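You operate a simulated robot arm through the tools that you are given. There is no shell and no other tool.

Carry out the task below with a simulated robot arm. There is one attempt and no reset: what you move stays moved.

JOB
Run both nuts down: the brass one with the ratchet, the steel one without it.
Fine: orange socket on the brass nut, teal socket on the steel nut. Turn the steel nut by its socket alone and stand that socket back on the holder; set the red lever of the ratchet to ON and leave ratchet and socket on the brass nut.

Only the result counts: the job must be done as asked and must still hold three seconds after the hand-in. Knocking over, shifting, dropping, spilling or breaking anything else fails it.

ROBOT AND FRAMES
A 6-joint arm with a four-finger gripper, fixed in place. Base frame: the origin is on the floor under the middle of its stand, x ahead of it, y to its left, z up; the work surface is at about z = 95.2. Units: cm, degrees, N and s.
With the tool pointing down near the work surface it reaches from about 28 to 70 cm from the base axis. Its first joint turns from -166.0 to 166.0 degrees. Payload 3.43 kg.
The tool frame sits at the grasp point between the pads (the TCP): z along the fingers, y along the line on which they close. The tips reach 3 cm beyond it. The gripper opens to 12 cm; its body begins 8.5 cm behind the TCP.
Orientation is that of the tool frame in the base frame, as a unit quaternion [x, y, z, w]. With the fingers straight down and closing along the base's y, the tool's x points along the base's -x, its y along +y and its z along -z.

CONTROLS
- The arm moves only by the tool send_rows. Its argument "targets" is a list of rows, each a list of 7 numbers: the shift along the base's x, y, z in cm, then the turn, a rotation vector about the base's x, y, z in degrees, then the opening, from 0 (shut) to 1 (fully open). In form: [[dx, dy, dz, rx, ry, rz, hand], ...]. A call has 1 to 20 rows; each row shifts and turns the commanded pose from where the row before left it. Each row takes 0.2 s and may step no farther than 5 cm and 8.6 degrees from the row before; otherwise, or with a gripper value out of range, the whole call is refused. Where a pose cannot be reached the arm comes as near as it can. A force on the tool above 40 N (or 10 N above the force at the start of the call, whichever is more), or a blocked arm, ends the call early, and 0.2 s more pass. The fingers move at their own pace (about 4 cm/s each) and stop on an object; they squeeze with about 28 N. The grip force told is the motor's: it shows also when the fingers shut on nothing. Time passes only in rows, and 0.2 s behind the last, so rows that do not move let the fingers close. The reply holds the time, the measured pose of the TCP, the force on the tool along the base axes, the opening and the grip force, in the units named above and with some noise, with the torque about the TCP (base axes, N m) and any sound that the robot's microphone picked up.
- Cameras (640 x 400 px; columns grow to the right, rows downward): "scene" is fixed at [21.93, 49.94, 155.21]; the picture's right is [-0.99, -0.15, 0.00], its down [-0.07, 0.48, -0.87] and it looks along [0.13, -0.86, -0.49] (base axes); focal length 311 px, centre (320, 200). "wrist" rides on the gripper at [7.1, -1.7, -12.1] in the tool frame; the picture's right is [0.23, 0.97, 0.00], its down [-0.81, 0.19, -0.55] and it looks along [-0.54, 0.13, 0.83] (tool axes); focal length 275 px, centre (320, 200). There is no depth. A picture from a camera that has moved, and an enlarged one, comes with that camera's place and axes in the base frame and with its lens.
- camera(camera): a new picture of that camera. The clock stands still meanwhile.
- lift_body(by): moves the trunk up (or, below 0, down) by that many cm; the arm rides with it, the base frame stays. It gives what a move gives, with no picture.
- inspect(camera, box): a new picture of the part [left, top, right, bottom] of that camera's present view, enlarged. The clock stands still meanwhile.
- job_done(): hands the job in; it is judged then, once.

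Places have to be worked out from the pictures, the camera data and where the tool is seen. Open the gripper and draw the arm clear of the work before you hand the job in, unless the task says otherwise.

The tools are called after "Emit:" as name(argument=value, ...) on one line, values as JSON. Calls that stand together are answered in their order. send_rows: Moves the arm, as the interface text tells. Its arguments: {"type":"object","properties":{"targets":{"type":"array","items":{"type":"array","items":{"type":"number"}}}},"required":["targets"]} The other tools are called the same way: lift_body (by) moves the trunk up or down; camera (camera) takes a picture; inspect (camera, box) takes an enlarged picture of a part of a camera's view; job_done () hands the job in.

At the start:

```text
time_s: 0.0
eef_pos: [47.13, -29.66, 127.73]
tool_rot: [0.0, 1.0, 0.0, 0.0]
contact_force: [-0.3, -0.6, 0.5]
torque: [-0.02, 0.01, 0.0]
width: 12.0
grip_force: 0.0
trunk travel left (down, up): [-30.0, 14.0]
```

scene: 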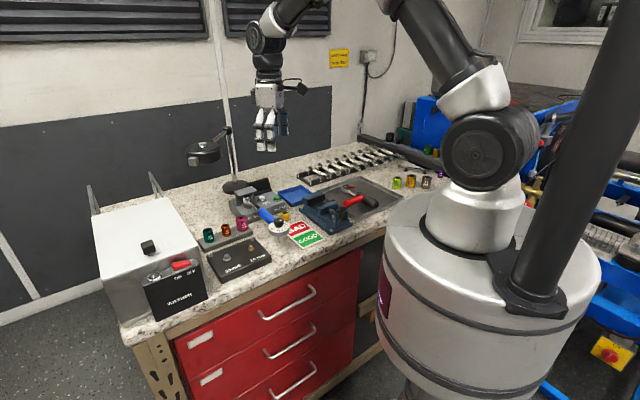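
wrist: 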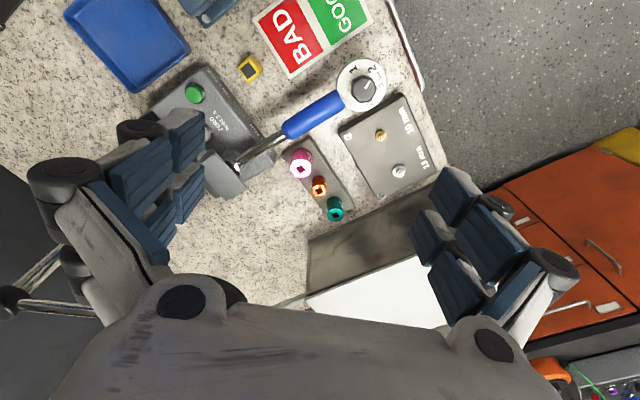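

I'll start by looking closely at the work area with both cameras.

Emit:
inspect(camera="scene", box=[180, 170, 340, 290])

Emit:
inspect(camera="wrist", box=[220, 50, 460, 230])

Emit:
inspect(camera="scene", box=[100, 200, 260, 320])

```text
3.33 times, centred on (260, 230) of scene
camera zoom: at [21.93, 49.94, 155.21], right [-0.99, -0.15, 0.0], down [-0.07, 0.48, -0.87], along [0.13, -0.86, -0.49], focal length 1036 px, centre (520, 100)
```

zoom: 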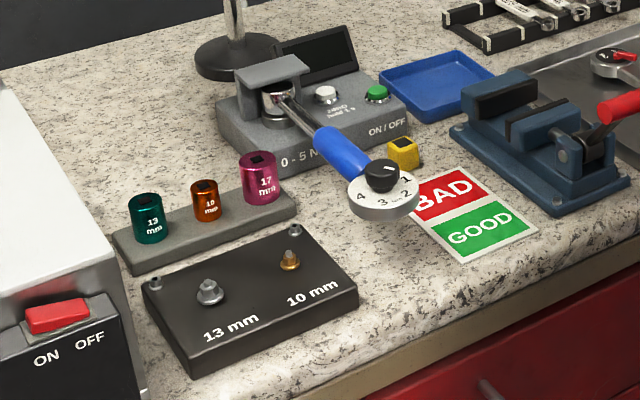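

```text
2.22 times, centred on (340, 140) of wrist
camera zoom: at [40.0, -31.43, 139.89], right [-0.23, 0.97, 0.0], down [0.81, 0.19, 0.55], along [0.54, 0.13, -0.83], focal length 612 px, centre (276, 333)
```

zoom: 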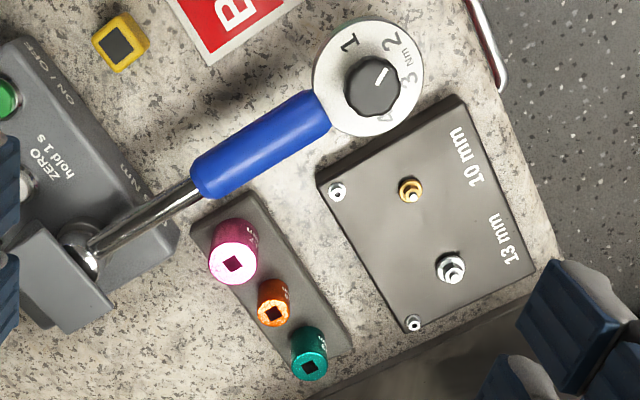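

```text
3.33 times, centred on (180, 260) of scene
camera zoom: at [21.93, 49.94, 155.21], right [-0.99, -0.15, 0.0], down [-0.07, 0.48, -0.87], along [0.13, -0.86, -0.49], focal length 1036 px, centre (787, 0)
```

zoom: 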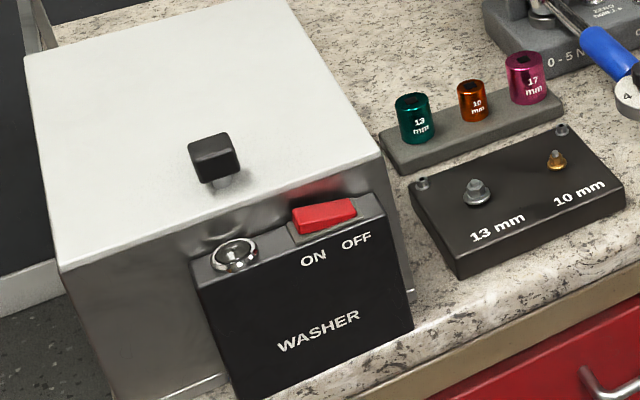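

The ratchet isn't yet identified; I look at the grey tray and the right part of the bench.

Emit:
inspect(camera="scene", box=[300, 160, 420, 250])

Emit:
inspect(camera="scene", box=[280, 130, 440, 230])

Emit:
inspect(camera="scene", box=[180, 200, 300, 290])

```text
4.44 times, centred on (360, 205) of scene
camera zoom: at [21.93, 49.94, 155.21], right [-0.99, -0.15, 0.0], down [-0.07, 0.48, -0.87], along [0.13, -0.86, -0.49], focal length 1382 px, centre (142, 178)
```

zoom: 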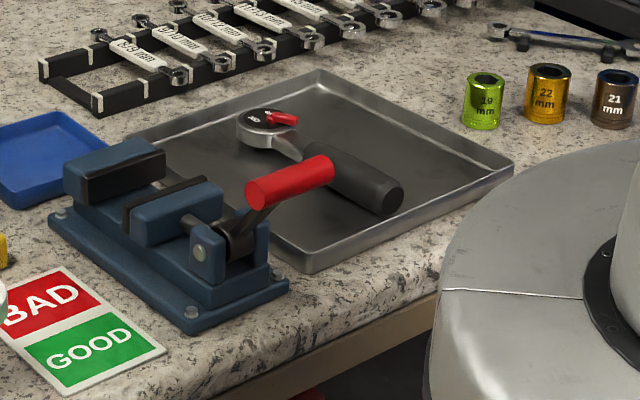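

```text
4.00 times, centred on (360, 180) of scene
camera zoom: at [21.93, 49.94, 155.21], right [-0.99, -0.15, 0.0], down [-0.07, 0.48, -0.87], along [0.13, -0.86, -0.49], focal length 1243 px, centre (160, 280)
```

zoom: 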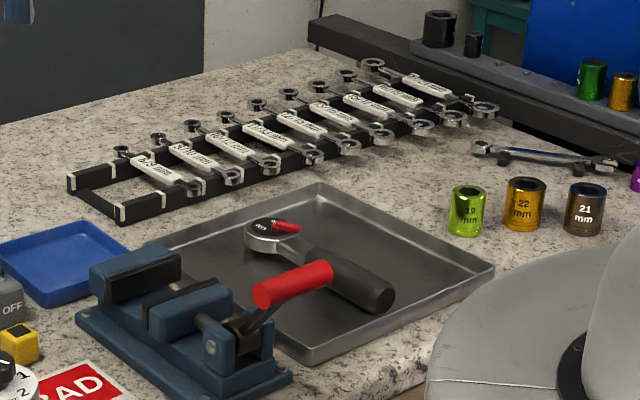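

```text
4.44 times, centred on (240, 245) of scene
camera zoom: at [21.93, 49.94, 155.21], right [-0.99, -0.15, 0.0], down [-0.07, 0.48, -0.87], along [0.13, -0.86, -0.49], focal length 1382 px, centre (676, 0)
```

zoom: 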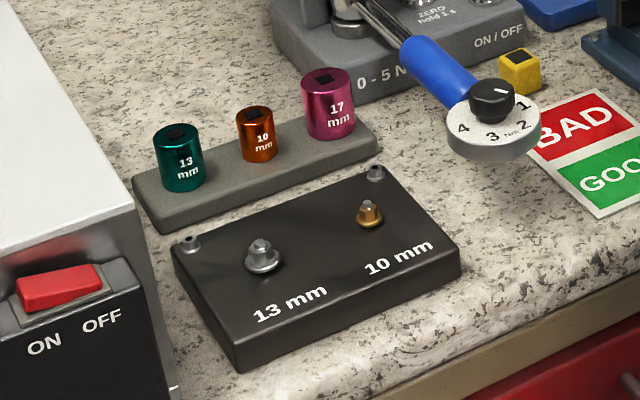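

The ratchet (red lever on its head) lies in the grey tray at about (28, -61) with its handle toward (17, -51). The nuts are near (58, -13) steel and (53, -18.4) brass. I move the arm high over to the tray side to see the lever close up with the wrist camera.

Emit:
send_rows(targets=[[-4, -3, 0, 0, 0, -7, 1], [-4, -3, 0, 0, 0, -7, 1], [-4, -3, -1, 0, 0, -7, 1], [-4, -3, -1, 0, 0, -7, 1], [-4, -3, -1, 0, 0, -7, 1], [-4, -3, -1, 0, 0, -7, 1], [-4, -3, -2, 0, 0, 0, 1], [-3.8, -3.6, -2, 0, 0, 0, 1]])

Emit:
camera(camera="wrist")

```text
refused: row 3 steps farther than a row can; nothing moved
```

```text
taken
camera wrist: at [40.0, -31.43, 139.89], right [-0.23, 0.97, 0.0], down [0.81, 0.19, 0.55], along [0.54, 0.13, -0.83], focal length 275 px, centre (320, 200)
```

wrist: 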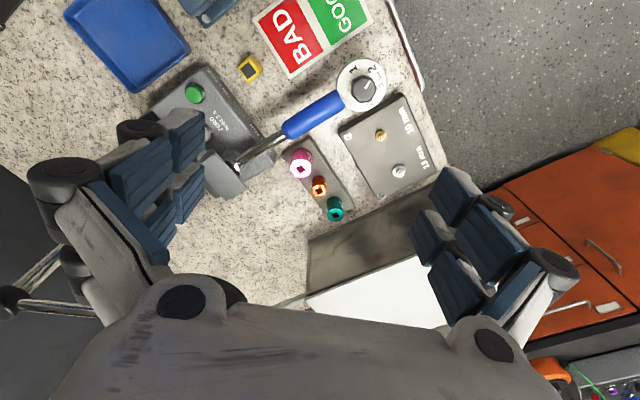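

The step limit was exceeded; I resend with smaller steps.

Emit:
send_rows(targets=[[-3.5, -2.7, -0.5, 0, 0, -7, 1], [-3.5, -2.7, -0.5, 0, 0, -7, 1], [-3.5, -2.7, -1, 0, 0, -7, 1], [-3.5, -2.7, -1, 0, 0, -7, 1], [-3.5, -2.7, -1, 0, 0, -7, 1], [-3.5, -2.7, -1, 0, 0, -7, 1], [-3.5, -2.7, -1, 0, 0, 0, 1], [-3.5, -2.7, -1, 0, 0, 0, 1], [-3.5, -2.7, -1, 0, 0, 0, 1]])

Emit:
camera(camera="wrist")

```text
time_s: 2.0
eef_pos: [15.63, -54.06, 119.79]
tool_rot: [0.358, 0.934, 0.0, 0.001]
contact_force: [0.1, 0.8, 0.1]
torque: [0.05, -0.02, -0.01]
width: 11.96
grip_force: 0.1
trunk travel left (down, up): [-30.0, 14.0]
```

```text
taken
camera wrist: at [9.11, -50.61, 131.88], right [0.48, 0.88, 0.0], down [0.73, -0.4, 0.55], along [0.49, -0.26, -0.83], focal length 275 px, centre (320, 200)
```

wrist: 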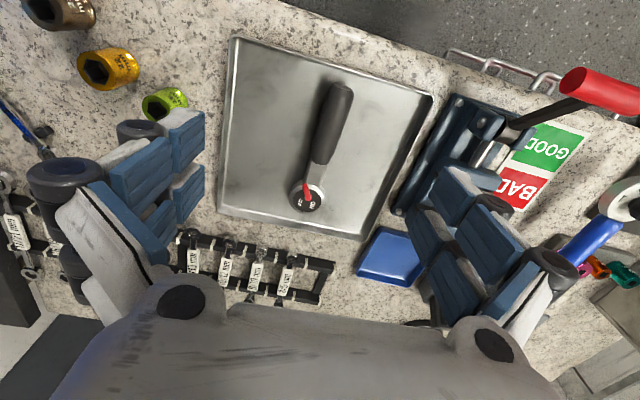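

The ratchet is in view; I enlarge the head to read the lever markings.

Emit:
inspect(camera="wrist", box=[280, 165, 340, 220])

Emit:
inspect(camera="wrist", box=[210, 30, 450, 250])

```text
7.27 times, centred on (310, 192) of wrist
camera zoom: at [9.11, -50.61, 131.88], right [0.48, 0.88, 0.0], down [0.73, -0.4, 0.55], along [0.49, -0.26, -0.83], focal length 2002 px, centre (393, 254)
```

zoom: 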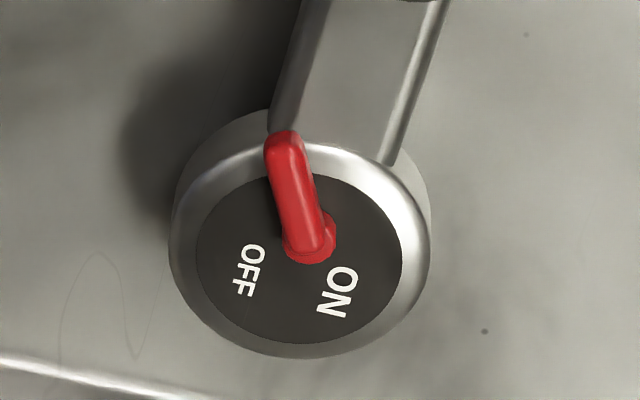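

```text
1.82 times, centred on (330, 140) of wrist
camera zoom: at [9.11, -50.61, 131.88], right [0.48, 0.88, 0.0], down [0.73, -0.4, 0.55], along [0.49, -0.26, -0.83], focal length 500 px, centre (302, 309)
```

zoom: 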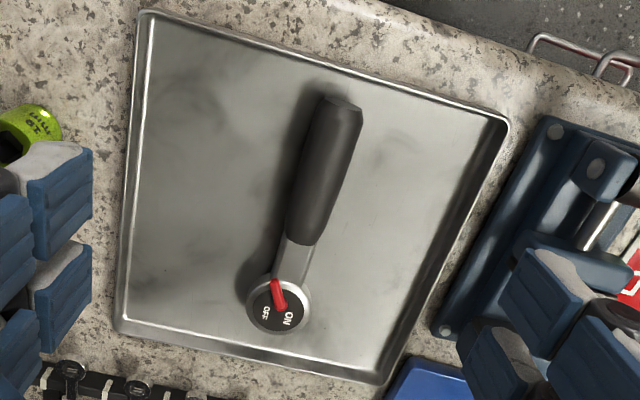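

The lever arm sits on the OFF side of the handle axis, so it has to be swung toward the ON side. Before planning the push I check the gripper's finger layout and look at the head from nearer.

Emit:
inspect(camera="scene", box=[260, 80, 420, 200])

Emit:
inspect(camera="wrist", box=[20, 80, 580, 400])

```text
3.33 times, centred on (340, 140) of scene
camera zoom: at [21.93, 49.94, 155.21], right [-0.99, -0.15, 0.0], down [-0.07, 0.48, -0.87], along [0.13, -0.86, -0.49], focal length 1036 px, centre (253, 400)
```

zoom: 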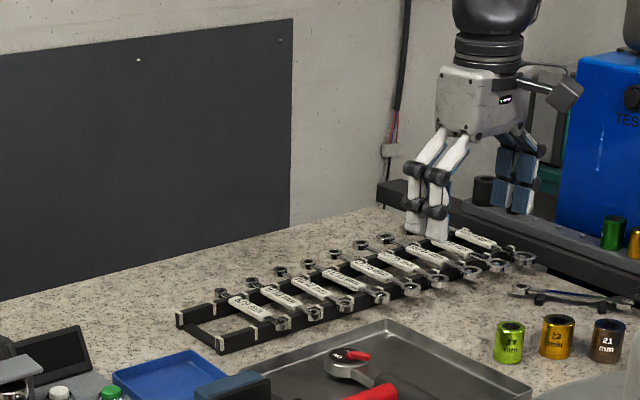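

```text
1.14 times, centred on (300, 240) of wrist
camera zoom: at [9.11, -50.61, 131.88], right [0.48, 0.88, 0.0], down [0.73, -0.4, 0.55], along [0.49, -0.26, -0.83], focal length 315 px, centre (343, 154)
```

zoom: 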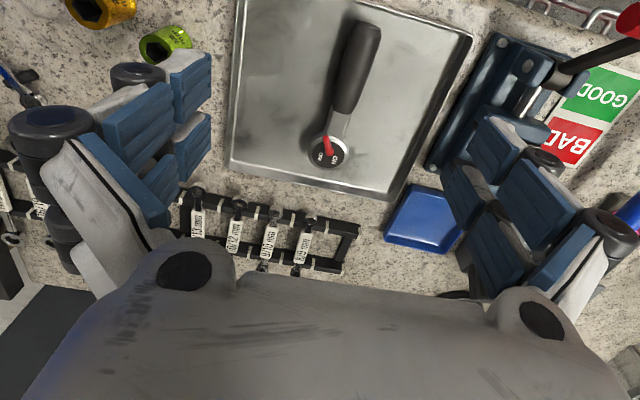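

I zoom on the fingertips to learn the gap between the two fingers of each side.

Emit:
inspect(camera="wrist", box=[90, 90, 230, 270])

Emit:
inspect(camera="wrist", box=[380, 150, 560, 350])

Emit:
inspect(camera="scene", box=[350, 90, 430, 150])

```text
2.22 times, centred on (160, 180) of wrist
camera zoom: at [9.11, -50.61, 131.88], right [0.48, 0.88, 0.0], down [0.73, -0.4, 0.55], along [0.49, -0.26, -0.83], focal length 612 px, centre (676, 244)
```

zoom: 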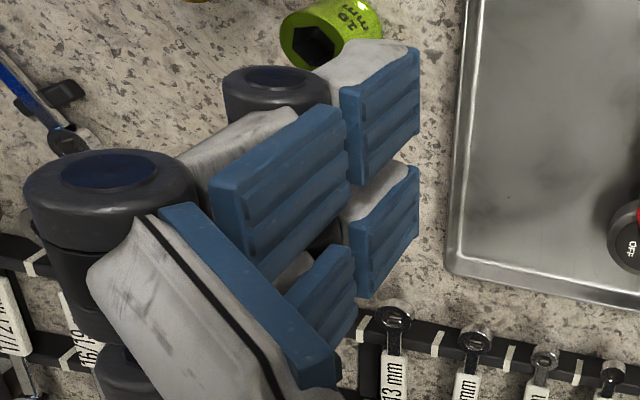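

```text
2.00 times, centred on (470, 250) of wrist
camera zoom: at [9.11, -50.61, 131.88], right [0.48, 0.88, 0.0], down [0.73, -0.4, 0.55], along [0.49, -0.26, -0.83], focal length 551 px, centre (20, 100)
```

zoom: 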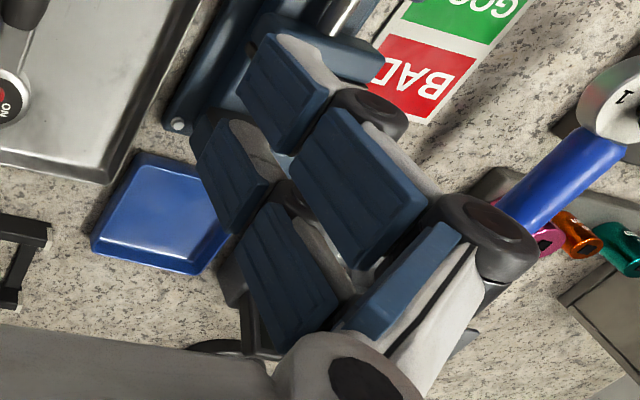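

```text
6.67 times, centred on (390, 120) of scene
camera zoom: at [21.93, 49.94, 155.21], right [-0.99, -0.15, 0.0], down [-0.07, 0.48, -0.87], along [0.13, -0.86, -0.49], focal length 2072 px, centre (-147, 733)
```

zoom: 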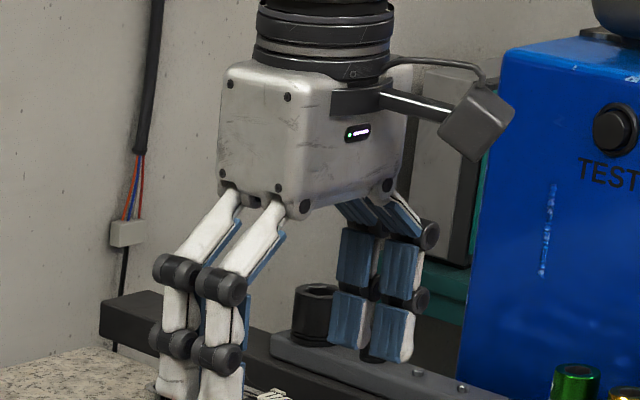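

Each side has two pads about 2 cm wide with a small gap between them. I go closer over the ratchet head to see its lever and heights exactly.

Emit:
send_rows(targets=[[1.75, -1.45, -3.3, 0, 0, 0, 1], [1.75, -1.45, -3.3, 0, 0, 0, 1], [1.75, -1.45, -3.3, 0, 0, 0, 1], [1.75, -1.45, -3.3, 0, 0, 0, 1], [0, 0, 0, 0, 0, 0, 1]])

Emit:
camera(camera="wrist")

Emit:
camera(camera="scene")

```text
time_s: 3.2
eef_pos: [22.61, -59.85, 106.55]
tool_rot: [0.358, 0.934, 0.0, 0.0]
contact_force: [-0.2, 0.4, -0.3]
torque: [0.01, 0.01, -0.01]
width: 12.01
grip_force: 0.1
trunk travel left (down, up): [-30.0, 14.0]
```

```text
taken
camera wrist: at [16.13, -56.41, 118.61], right [0.48, 0.88, 0.0], down [0.73, -0.4, 0.55], along [0.49, -0.27, -0.83], focal length 275 px, centre (320, 200)
```

wrist: 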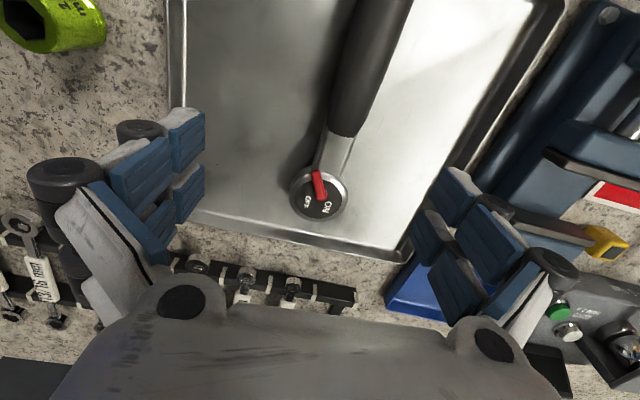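

```text
taken
```

scene: 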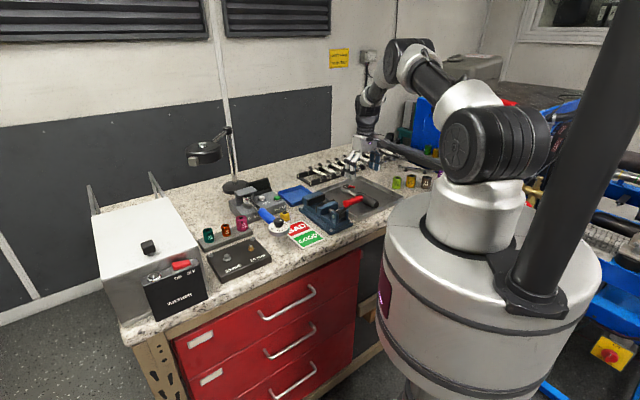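

I enlarge the head in this nearer view to triangulate it.

Emit:
inspect(camera="wrist", box=[270, 130, 380, 230])

Emit:
inspect(camera="scene", box=[320, 130, 420, 220])

```text
4.00 times, centred on (325, 180) of wrist
camera zoom: at [16.13, -56.41, 118.61], right [0.48, 0.88, 0.0], down [0.73, -0.4, 0.55], along [0.49, -0.27, -0.83], focal length 1101 px, centre (300, 280)
```

zoom: 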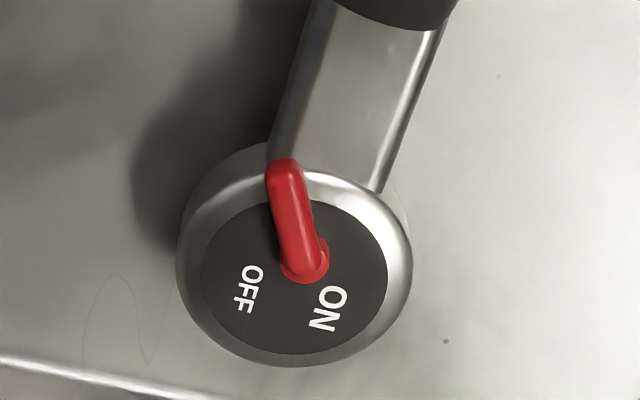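

```text
4.44 times, centred on (370, 175) of scene
camera zoom: at [21.93, 49.94, 155.21], right [-0.99, -0.15, 0.0], down [-0.07, 0.48, -0.87], along [0.13, -0.86, -0.49], focal length 1382 px, centre (98, 311)
```

zoom: 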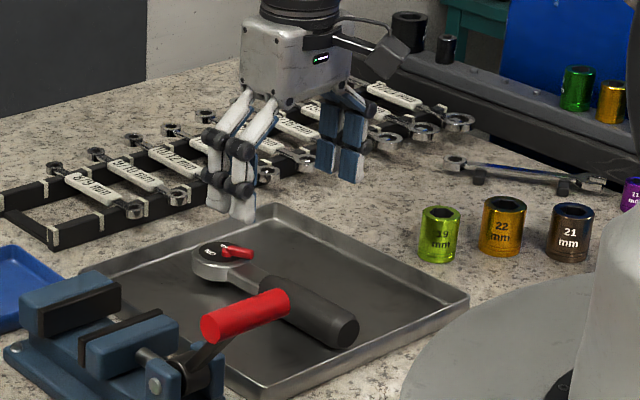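

The head top is near (27.9, -63.0, 98.3) and the lever tip near (25.1, -61.6), about 1 cm on the OFF side. I narrow the gripper to about 4 cm here, well above everything, to see where the tips sit.

Emit:
send_rows(targets=[[0, 0, 0, 0, 0, 0, 0.33], [0, 0, 0, 0, 0, 0, 0.33], [0, 0, 0, 0, 0, 0, 0.33], [0, 0, 0, 0, 0, 0, 0.33], [0, 0, 0, 0, 0, 0, 0.33], [0, 0, 0, 0, 0, 0, 0.33]])

Emit:
camera(camera="wrist")

Emit:
inspect(camera="scene", box=[330, 140, 400, 200])

```text
time_s: 4.6
eef_pos: [22.62, -59.78, 106.54]
tool_rot: [0.359, 0.933, 0.0, -0.001]
contact_force: [-0.4, 0.1, 0.3]
torque: [0.04, -0.04, 0.01]
width: 3.97
grip_force: 0.0
trunk travel left (down, up): [-30.0, 14.0]
```

```text
taken
camera wrist: at [16.15, -56.44, 118.6], right [0.48, 0.88, 0.0], down [0.73, -0.4, 0.55], along [0.48, -0.27, -0.83], focal length 275 px, centre (320, 200)
```

wrist: 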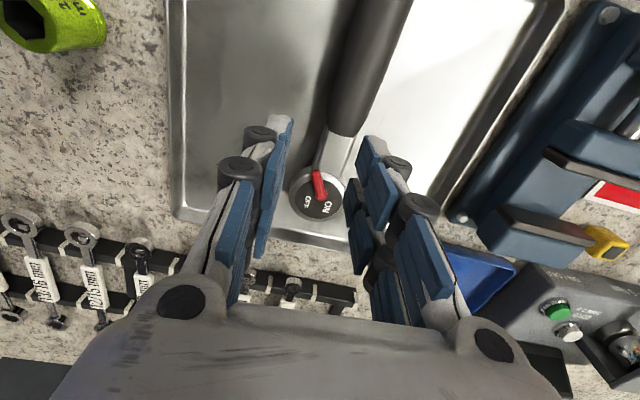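

```text
6.67 times, centred on (365, 170) of scene
camera zoom: at [21.93, 49.94, 155.21], right [-0.99, -0.15, 0.0], down [-0.07, 0.48, -0.87], along [0.13, -0.86, -0.49], focal length 2072 px, centre (20, 400)
```

zoom: 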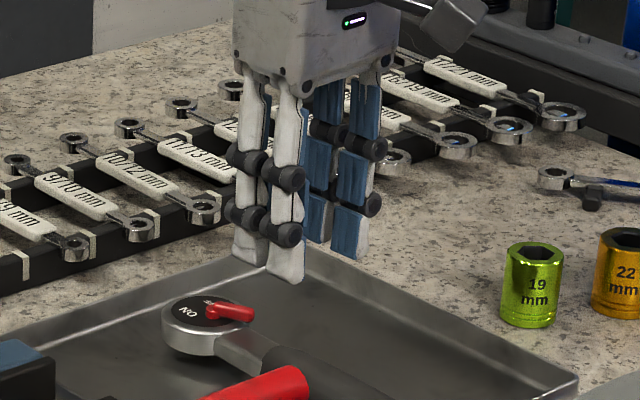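

Tips sit 3 cm below the TCP; head top z ≈ 98.4, lever at z ≈ 98.7–99.3. I move to just above, with the lever between the finger pairs (left pair just on the OFF side of it), and check.

Emit:
send_rows(targets=[[1.5, -0.3, -2.0, 0, 0, 0, 0.33], [1.47, -0.25, -1.3, 0, 0, 0, 0.33], [0, 0, 0, 0, 0, 0, 0.33]])

Emit:
inspect(camera="wrist", box=[220, 100, 420, 260])

Emit:
inspect(camera="scene", box=[330, 160, 390, 200])

```text
time_s: 5.4
eef_pos: [25.69, -60.27, 103.35]
tool_rot: [0.358, 0.934, 0.0, 0.0]
contact_force: [0.5, 0.3, -0.2]
torque: [0.05, 0.0, -0.02]
width: 3.95
grip_force: 0.0
trunk travel left (down, up): [-30.0, 14.0]
```

```text
2.50 times, centred on (320, 180) of wrist
camera zoom: at [19.15, -56.95, 115.27], right [0.48, 0.88, 0.0], down [0.73, -0.4, 0.55], along [0.48, -0.27, -0.83], focal length 688 px, centre (320, 250)
```

zoom: 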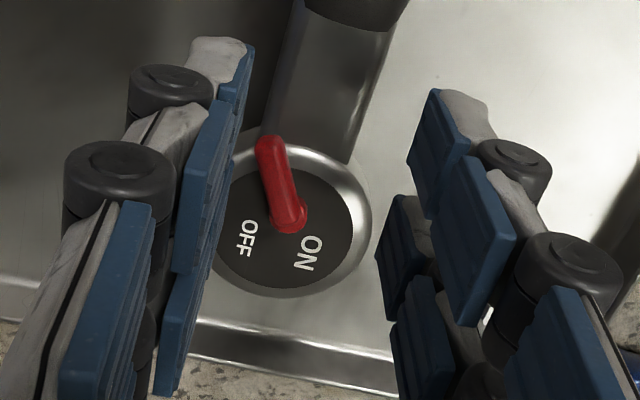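

```text
10.00 times, centred on (360, 180) of scene
camera zoom: at [21.93, 49.94, 155.21], right [-0.99, -0.15, 0.0], down [-0.07, 0.48, -0.87], along [0.13, -0.86, -0.49], focal length 3109 px, centre (-80, 400)
```

zoom: 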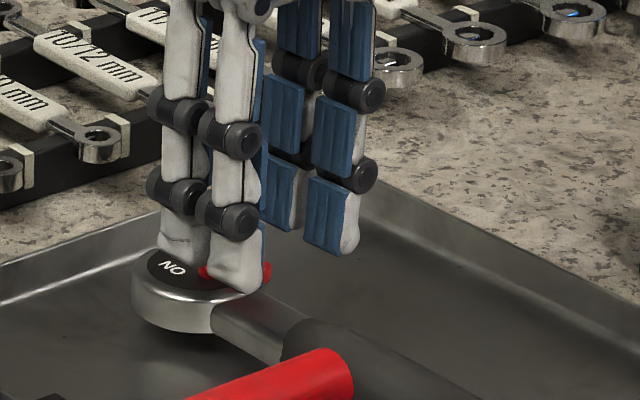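

The lever lies between the finger pairs. I lower the tips to about 0.3 cm above the head top.

Emit:
send_rows(targets=[[0, 0, -0.8, 0, 0, 0, 0.33], [0, 0, -0.75, 0, 0, 0, 0.33], [0, 0, 0, 0, 0, 0, 0.33]])

Emit:
inspect(camera="wrist", box=[220, 100, 420, 260])

Emit:
inspect(camera="scene", box=[330, 160, 390, 200])

```text
time_s: 6.2
eef_pos: [25.57, -60.3, 101.68]
tool_rot: [0.358, 0.934, 0.0, 0.0]
contact_force: [-0.9, 0.2, -0.4]
torque: [-0.03, 0.01, 0.0]
width: 3.94
grip_force: 0.0
trunk travel left (down, up): [-30.0, 14.0]
```

```text
2.50 times, centred on (320, 180) of wrist
camera zoom: at [19.13, -56.9, 113.8], right [0.48, 0.88, 0.0], down [0.73, -0.4, 0.55], along [0.48, -0.27, -0.83], focal length 688 px, centre (320, 250)
```

zoom: 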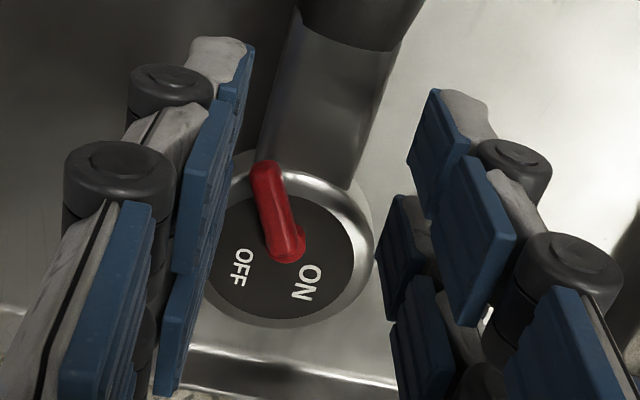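

```text
10.00 times, centred on (360, 180) of scene
camera zoom: at [21.93, 49.94, 155.21], right [-0.99, -0.15, 0.0], down [-0.07, 0.48, -0.87], along [0.13, -0.86, -0.49], focal length 3109 px, centre (-80, 400)
```

zoom: 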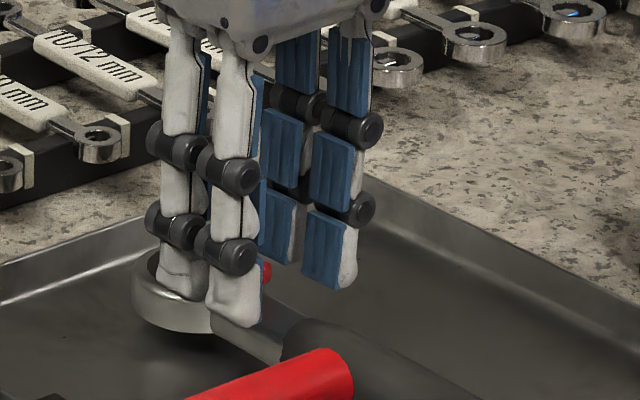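

Tips are at lever height. I now push gently toward the ON side and watch.

Emit:
send_rows(targets=[[0.35, 0.35, 0, 0, 0, 0, 0.33], [0.35, 0.35, 0, 0, 0, 0, 0.33], [0.35, 0.35, 0, 0, 0, 0, 0.33], [0, 0, 0, 0, 0, 0, 0.33]])

Emit:
inspect(camera="wrist", box=[220, 100, 420, 260])

```text
time_s: 7.2
eef_pos: [26.75, -59.12, 101.7]
tool_rot: [0.359, 0.934, 0.0, 0.0]
contact_force: [-0.3, -0.2, 1.3]
torque: [-0.06, -0.02, -0.02]
width: 4.02
grip_force: 0.6
trunk travel left (down, up): [-30.0, 14.0]
```

```text
2.50 times, centred on (320, 180) of wrist
camera zoom: at [20.2, -55.72, 113.83], right [0.48, 0.88, 0.0], down [0.73, -0.4, 0.55], along [0.49, -0.27, -0.83], focal length 688 px, centre (320, 250)
```

zoom: 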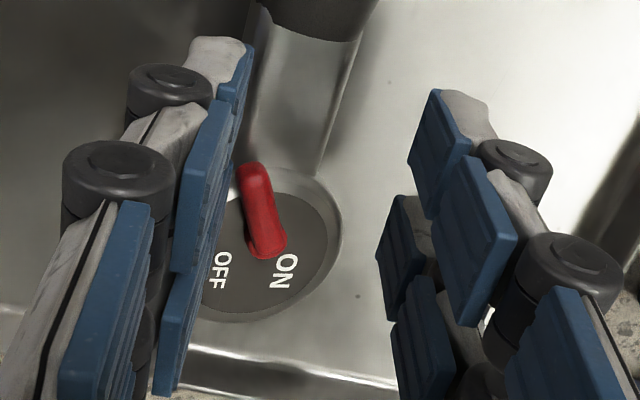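

The ratchet slid along with the push instead of the lever flipping (the OFF text moved with the head). I check what exactly is touching.

Emit:
inspect(camera="wrist", box=[270, 120, 350, 190])

Emit:
inspect(camera="scene", box=[335, 170, 375, 200])

```text
5.71 times, centred on (310, 155) of wrist
camera zoom: at [20.2, -55.72, 113.83], right [0.48, 0.88, 0.0], down [0.73, -0.4, 0.55], along [0.49, -0.27, -0.83], focal length 1573 px, centre (377, 457)
```

zoom: 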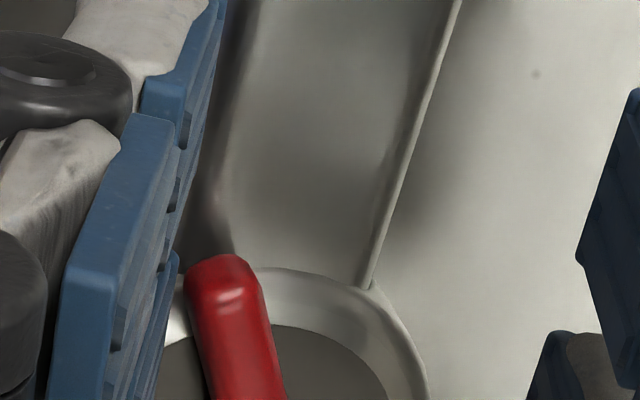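

```text
13.33 times, centred on (355, 185) of scene
camera zoom: at [21.93, 49.94, 155.21], right [-0.99, -0.15, 0.0], down [-0.07, 0.48, -0.87], along [0.13, -0.86, -0.49], focal length 4145 px, centre (-147, 400)
```

zoom: 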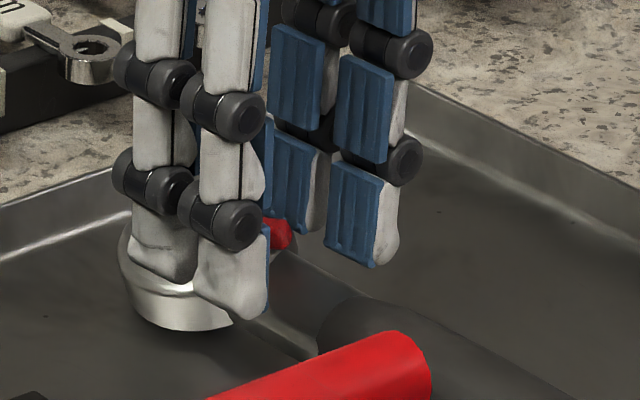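

The left pad is indeed on the lever and the ratchet simply slid. I back off 1.5 cm and give the lever a quick short stroke so that the ratchet's inertia holds it.

Emit:
send_rows(targets=[[-1.0, -1.1, 0, 0, 0, 0, 0.33], [0, 0, 0, 0, 0, 0, 0.33], [3.1, 3.45, 0, 0, 0, 0, 0.33], [-2.0, -2.2, 0, 0, 0, 0, 0.33], [0, 0, 0, 0, 0, 0, 0.33]])

Emit:
inspect(camera="wrist", box=[220, 80, 420, 260])

```text
time_s: 8.4
eef_pos: [26.87, -58.97, 101.8]
tool_rot: [0.358, 0.934, -0.001, -0.001]
contact_force: [0.1, 0.1, 0.2]
torque: [-0.03, 0.02, 0.0]
width: 3.96
grip_force: 0.2
trunk travel left (down, up): [-30.0, 14.0]
```

```text
2.22 times, centred on (320, 170) of wrist
camera zoom: at [20.39, -55.55, 113.84], right [0.48, 0.88, 0.0], down [0.73, -0.4, 0.55], along [0.48, -0.27, -0.83], focal length 612 px, centre (320, 267)
```

zoom: 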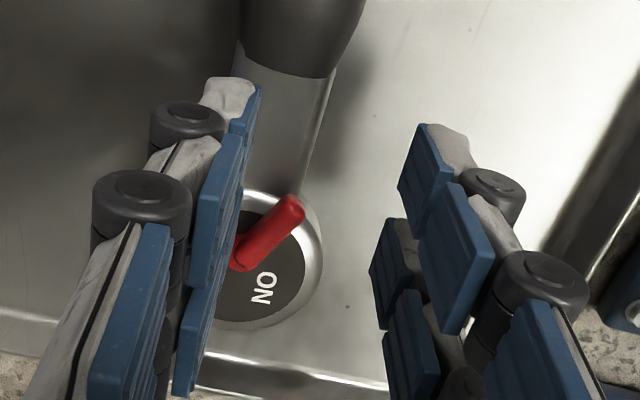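

The lever has flipped to the ON side. I rise clear and look at the ratchet to confirm.

Emit:
send_rows(targets=[[0, 0, 3, 0, 0, 0, 0.33], [-2, 1, 4, 0, 0, 0, 0.6], [-2, 1, 4, 0, 0, 0, 0.9], [0, 0, 0, 0, 0, 0, 0.9]])

Emit:
camera(camera="wrist")

Emit:
inspect(camera="wrist", box=[260, 80, 380, 220])

```text
time_s: 9.4
eef_pos: [22.93, -57.01, 112.73]
tool_rot: [0.358, 0.934, 0.0, 0.0]
contact_force: [-0.1, -0.5, -0.1]
torque: [0.02, 0.01, -0.02]
width: 9.45
grip_force: 0.1
trunk travel left (down, up): [-30.0, 14.0]
```

```text
taken
camera wrist: at [16.41, -53.54, 124.79], right [0.48, 0.88, 0.0], down [0.73, -0.4, 0.55], along [0.48, -0.26, -0.83], focal length 275 px, centre (320, 200)
```

wrist: 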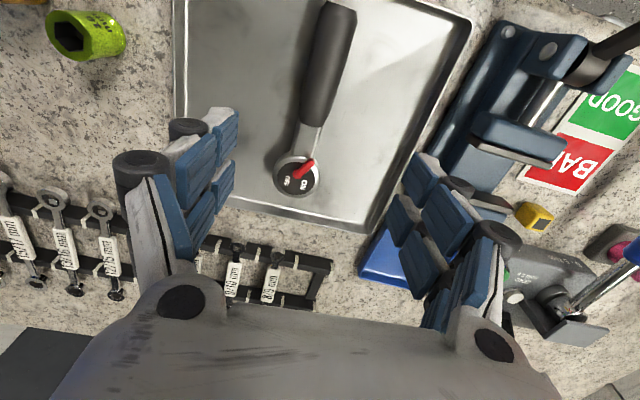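

```text
2.86 times, centred on (320, 150) of wrist
camera zoom: at [16.41, -53.54, 124.79], right [0.48, 0.88, 0.0], down [0.73, -0.4, 0.55], along [0.48, -0.26, -0.83], focal length 786 px, centre (320, 343)
```

zoom: 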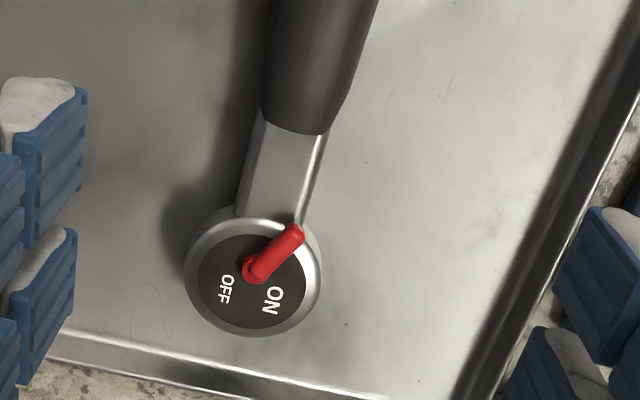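

Lever is clearly at ON now. Next I travel high to the plate to view the nuts and sockets.

Emit:
send_rows(targets=[[0, 0, 4.5, 0, 0, 0, 0.9], [0, 1, 4, 0, 0, 0, 0.9], [2.1, 4.2, 0, 0, 0, 0, 0.9], [2.1, 4.2, 0, 0, 0, 0, 0.9], [2.1, 4.2, 0, 0, 0, 0, 0.9], [2.1, 4.2, 0, 0, 0, 0, 0.9], [2.1, 4.2, 0, 0, 0, 0, 0.9], [2.1, 4.2, 0, 0, 0, 0, 0.9], [2.1, 4.2, 0, 0, 0, 0, 0.9], [2.1, 4.2, 0, 0, 0, 0, 0.9], [2.1, 4.2, 0, 0, 0, 0, 0.9], [2.1, 4.2, 0, 0, 0, 0, 0.9], [2, 0, -2, 0, 0, 0, 0.9], [0, 0, 0, 0, 0, 0, 0.9]])

Emit:
camera(camera="wrist")

Emit:
inspect(camera="wrist", box=[220, 50, 460, 250])

```text
time_s: 12.4
eef_pos: [45.59, -13.95, 119.35]
tool_rot: [0.359, 0.934, 0.0, 0.001]
contact_force: [-0.1, 0.6, -0.3]
torque: [-0.04, -0.02, 0.01]
width: 10.8
grip_force: 0.0
trunk travel left (down, up): [-30.0, 14.0]
```

```text
taken
camera wrist: at [39.1, -10.52, 131.43], right [0.48, 0.88, 0.0], down [0.73, -0.4, 0.55], along [0.49, -0.27, -0.83], focal length 275 px, centre (320, 200)
```

wrist: 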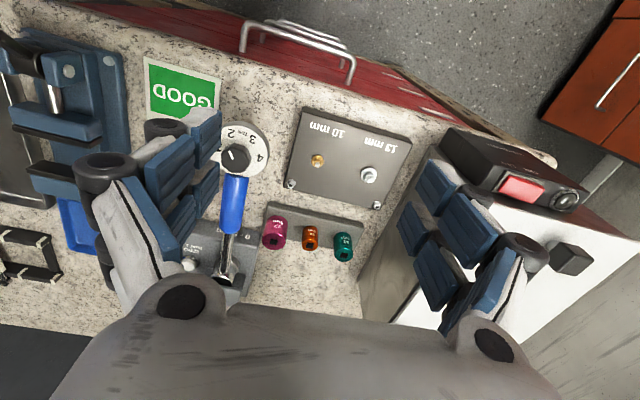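

```text
2.00 times, centred on (340, 150) of wrist
camera zoom: at [39.1, -10.52, 131.43], right [0.48, 0.88, 0.0], down [0.73, -0.4, 0.55], along [0.49, -0.27, -0.83], focal length 551 px, centre (280, 300)
```

zoom: 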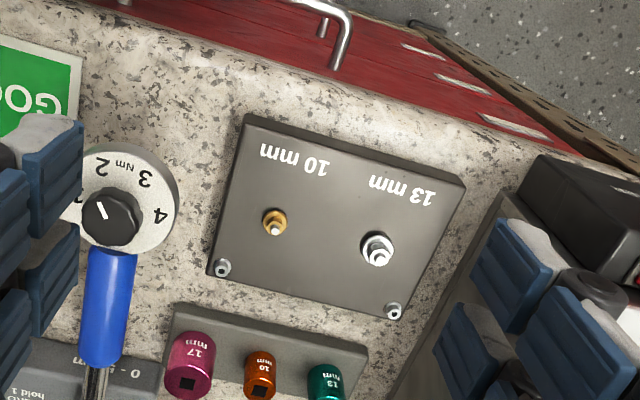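

I enlarge the nuts and the sockets separately.

Emit:
inspect(camera="wrist", box=[295, 140, 395, 200])

Emit:
inspect(camera="wrist", box=[255, 200, 375, 275])

Emit:
inspect(camera="scene", box=[195, 205, 285, 275])

```text
6.40 times, centred on (345, 170) of wrist
camera zoom: at [39.1, -10.52, 131.43], right [0.48, 0.88, 0.0], down [0.73, -0.4, 0.55], along [0.49, -0.27, -0.83], focal length 1762 px, centre (160, 392)
```

zoom: 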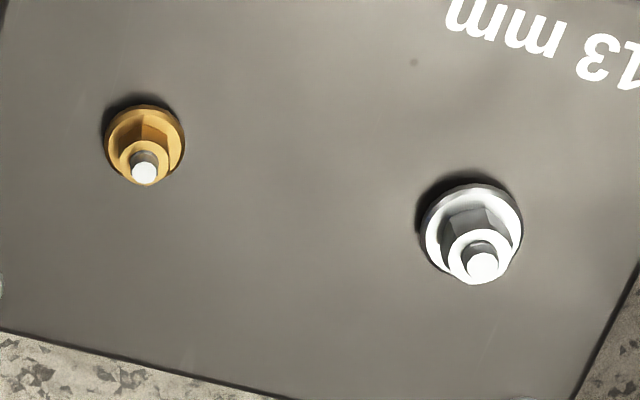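

```text
5.33 times, centred on (315, 238) of wrist
camera zoom: at [39.1, -10.52, 131.43], right [0.48, 0.88, 0.0], down [0.73, -0.4, 0.55], along [0.49, -0.27, -0.83], focal length 1468 px, centre (347, 0)
```

zoom: 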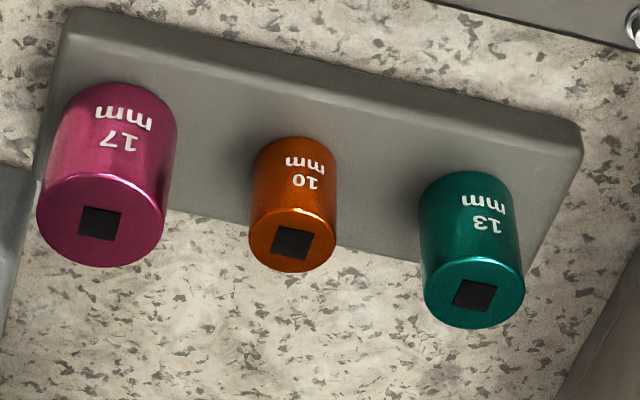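

```text
5.71 times, centred on (240, 240) of scene
camera zoom: at [21.93, 49.94, 155.21], right [-0.99, -0.15, 0.0], down [-0.07, 0.48, -0.87], along [0.13, -0.86, -0.49], focal length 1776 px, centre (777, -29)
```

zoom: 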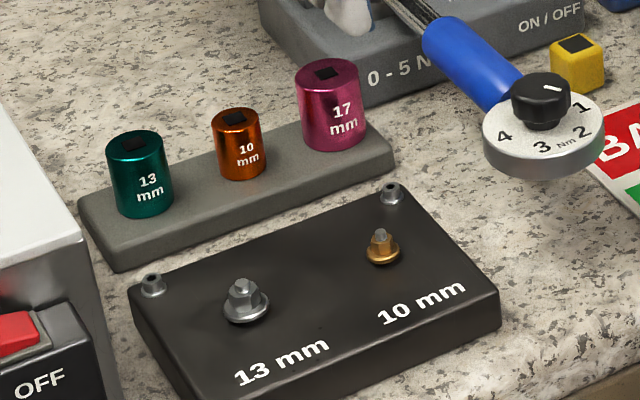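

I zoom harder on both nuts from the scene camera to see how far above the plate they sit.

Emit:
inspect(camera="scene", box=[225, 235, 249, 250])

Emit:
inspect(camera="scene", box=[244, 226, 268, 241])

Emit:
inspect(camera="scene", box=[205, 215, 265, 252])

```text
16.00 times, centred on (237, 242) of scene
camera zoom: at [21.93, 49.94, 155.21], right [-0.99, -0.15, 0.0], down [-0.07, 0.48, -0.87], along [0.13, -0.86, -0.49], focal length 4974 px, centre (1648, -480)
```

zoom: 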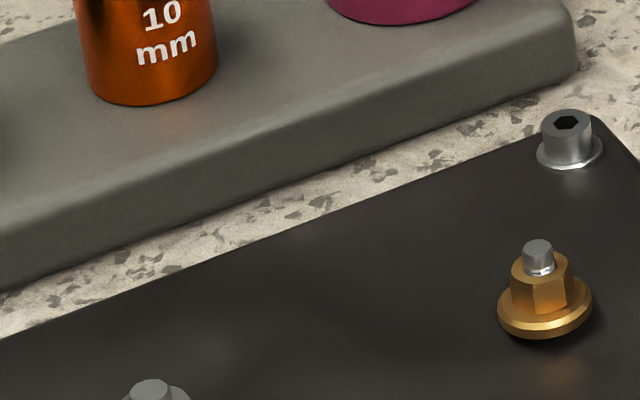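

```text
16.00 times, centred on (256, 234) of scene
camera zoom: at [21.93, 49.94, 155.21], right [-0.99, -0.15, 0.0], down [-0.07, 0.48, -0.87], along [0.13, -0.86, -0.49], focal length 4974 px, centre (1344, -336)
```

zoom: 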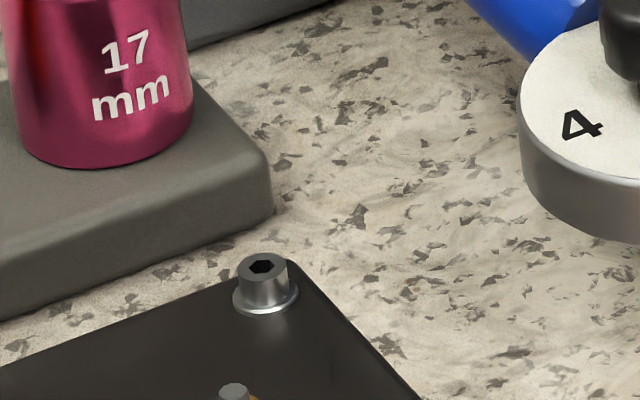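

```text
10.67 times, centred on (235, 234) of scene
camera zoom: at [21.93, 49.94, 155.21], right [-0.99, -0.15, 0.0], down [-0.07, 0.48, -0.87], along [0.13, -0.86, -0.49], focal length 3316 px, centre (1227, -157)
```

zoom: 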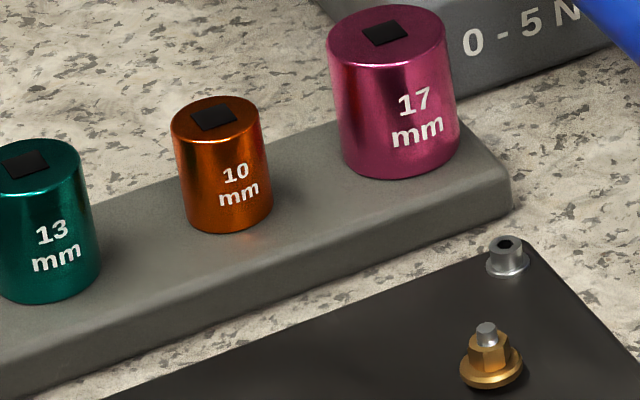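

Brass nut ≈ (53.0, -18.4), steel ≈ (57.75, -13.2), orange socket top ≈ (63.2, -25.4, 101.05), teal ≈ (67.2, -21.7, 101.3). I turn the gripper 90° so that it closes across the socket row and come above the orange socket.

Emit:
send_rows(targets=[[1.6, -1.04, -0.7, 0, 0, 8.2, 0.6], [1.6, -1.04, -0.7, 0, 0, 8.2, 0.5], [1.6, -1.04, -0.7, 0, 0, 8.2, 0.42], [1.6, -1.04, -0.7, 0, 0, 8.2, 0.42], [1.6, -1.04, -0.7, 0, 0, 8.2, 0.42], [1.6, -1.04, -0.7, 0, 0, 8.2, 0.42], [1.6, -1.04, -0.7, 0, 0, 8.2, 0.42], [1.6, -1.04, -0.7, 0, 0, 8.2, 0.42], [1.6, -1.04, -0.7, 0, 0, 8.2, 0.42], [1.6, -1.04, -0.7, 0, 0, 8.2, 0.42], [1.6, -1.04, -0.7, 0, 0, 8.0, 0.42], [0, 0, 0, 0, 0, 0, 0.42]])

Emit:
camera(camera="wrist")

Emit:
camera(camera="scene")

```text
time_s: 15.0
eef_pos: [63.32, -25.61, 111.41]
tool_rot: [-0.407, 0.913, -0.001, 0.0]
contact_force: [-0.5, 0.2, 0.4]
torque: [0.01, -0.01, -0.02]
width: 5.04
grip_force: 0.1
trunk travel left (down, up): [-30.0, 14.0]
```

```text
taken
camera wrist: at [59.76, -32.14, 123.62], right [-0.88, 0.48, 0.0], down [0.4, 0.73, 0.55], along [0.26, 0.49, -0.83], focal length 275 px, centre (320, 200)
```

wrist: 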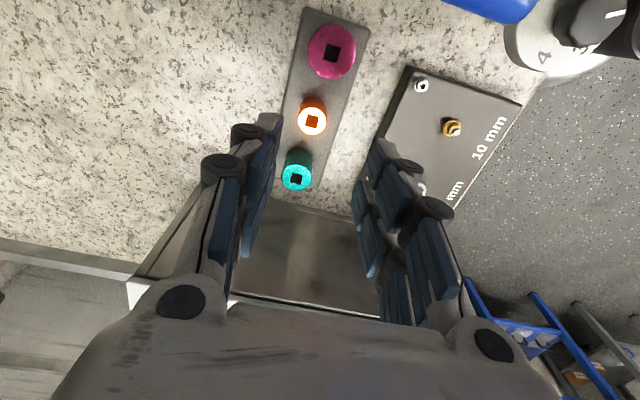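

```text
taken
```

scene: 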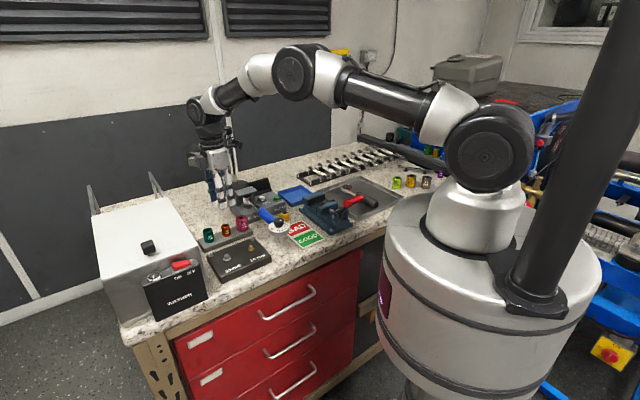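

The gripper is above the row; I zoom in to fix the orange socket's offset from the grasp axis.

Emit:
inspect(camera="wrist", box=[260, 80, 360, 210])

Emit:
inspect(camera="scene", box=[195, 170, 265, 250])

```text
3.08 times, centred on (310, 145) of wrist
camera zoom: at [59.76, -32.14, 123.62], right [-0.88, 0.48, 0.0], down [0.4, 0.73, 0.55], along [0.26, 0.49, -0.83], focal length 847 px, centre (351, 369)
```

zoom: 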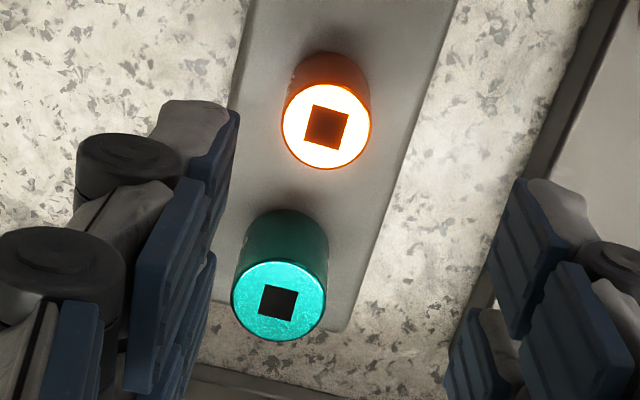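

```text
5.00 times, centred on (230, 210) of scene
camera zoom: at [21.93, 49.94, 155.21], right [-0.99, -0.15, 0.0], down [-0.07, 0.48, -0.87], along [0.13, -0.86, -0.49], focal length 1554 px, centre (770, 150)
```

zoom: 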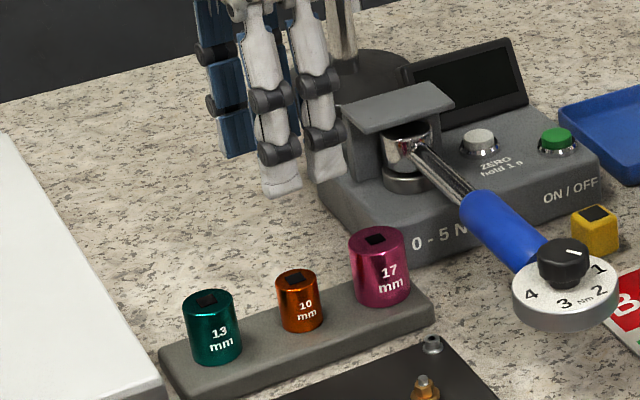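

Triangulating the two wrist views gives orange top (63.95, -25.85, 100.2) and teal top (67.8, -22.0, 100.7). I align over the orange socket and come down partway to check.

Emit:
send_rows(targets=[[0.63, -0.24, -2, 0, 0, 0, 0.42], [0, 0, -3, 0, 0, 0, 0.42], [0, 0, -2.2, 0, 0, 0, 0.42], [0, 0, 0, 0, 0, 0, 0.42]])

Emit:
inspect(camera="wrist", box=[220, 80, 420, 260])

Emit:
inspect(camera="scene", box=[200, 195, 260, 245])

```text
time_s: 16.0
eef_pos: [64.04, -25.87, 104.31]
tool_rot: [-0.407, 0.913, 0.001, 0.0]
contact_force: [0.1, -0.5, -0.2]
torque: [-0.02, 0.0, 0.01]
width: 5.05
grip_force: 0.1
trunk travel left (down, up): [-30.0, 14.0]
```

```text
2.22 times, centred on (320, 170) of wrist
camera zoom: at [60.38, -32.37, 116.34], right [-0.88, 0.48, 0.0], down [0.4, 0.73, 0.55], along [0.27, 0.48, -0.83], focal length 612 px, centre (320, 267)
```

zoom: 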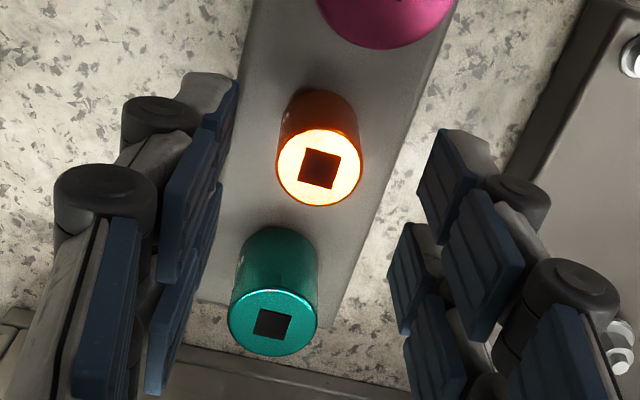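

```text
8.00 times, centred on (230, 220) of scene
camera zoom: at [21.93, 49.94, 155.21], right [-0.99, -0.15, 0.0], down [-0.07, 0.48, -0.87], along [0.13, -0.86, -0.49], focal length 2487 px, centre (1040, 40)
```

zoom: 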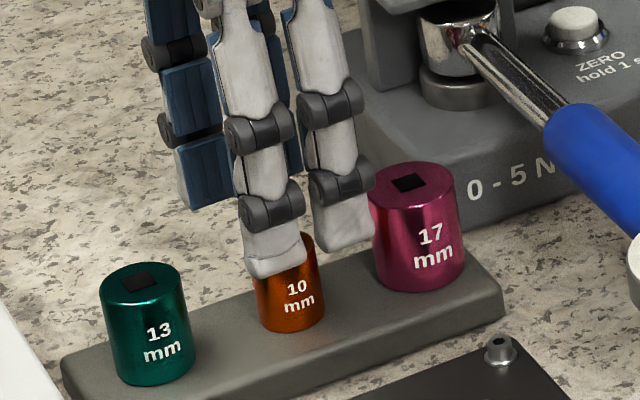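

Alignment matches the prediction (column 319, row 167). I descend to z ≈ 100.6 and close on the orange socket.

Emit:
send_rows(targets=[[-0.05, 0, -1.5, 0, 0, 0, 0.42], [0, 0, -1.3, 0, 0, 0, 0.42], [0, 0, -0.9, 0, 0, 0, 0.42], [0, 0, 0, 0, 0, 0, 0.42]])

Emit:
inspect(camera="wrist", box=[220, 80, 420, 260])

Emit:
inspect(camera="scene", box=[200, 195, 260, 245])

```text
time_s: 17.0
eef_pos: [63.97, -25.73, 100.57]
tool_rot: [-0.407, 0.913, 0.0, 0.0]
contact_force: [0.4, -0.2, -0.3]
torque: [0.0, 0.0, -0.02]
width: 5.03
grip_force: 0.0
trunk travel left (down, up): [-30.0, 14.0]
```

```text
2.22 times, centred on (320, 170) of wrist
camera zoom: at [60.43, -32.31, 112.69], right [-0.88, 0.48, 0.0], down [0.4, 0.73, 0.55], along [0.27, 0.48, -0.83], focal length 612 px, centre (320, 267)
```

zoom: 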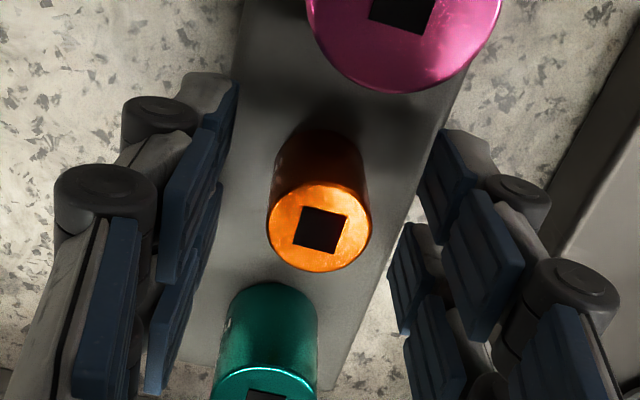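

```text
8.00 times, centred on (230, 220) of scene
camera zoom: at [21.93, 49.94, 155.21], right [-0.99, -0.15, 0.0], down [-0.07, 0.48, -0.87], along [0.13, -0.86, -0.49], focal length 2487 px, centre (1040, 40)
```

zoom: 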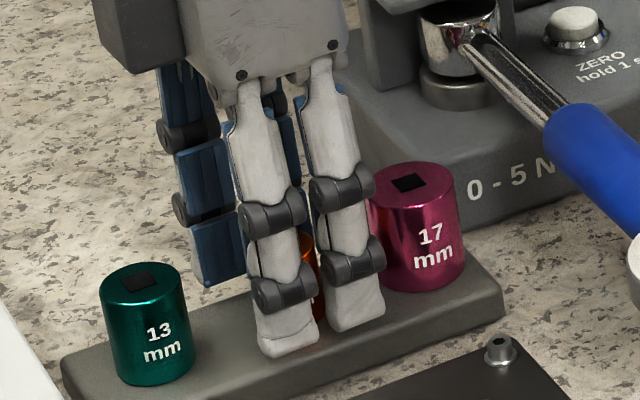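

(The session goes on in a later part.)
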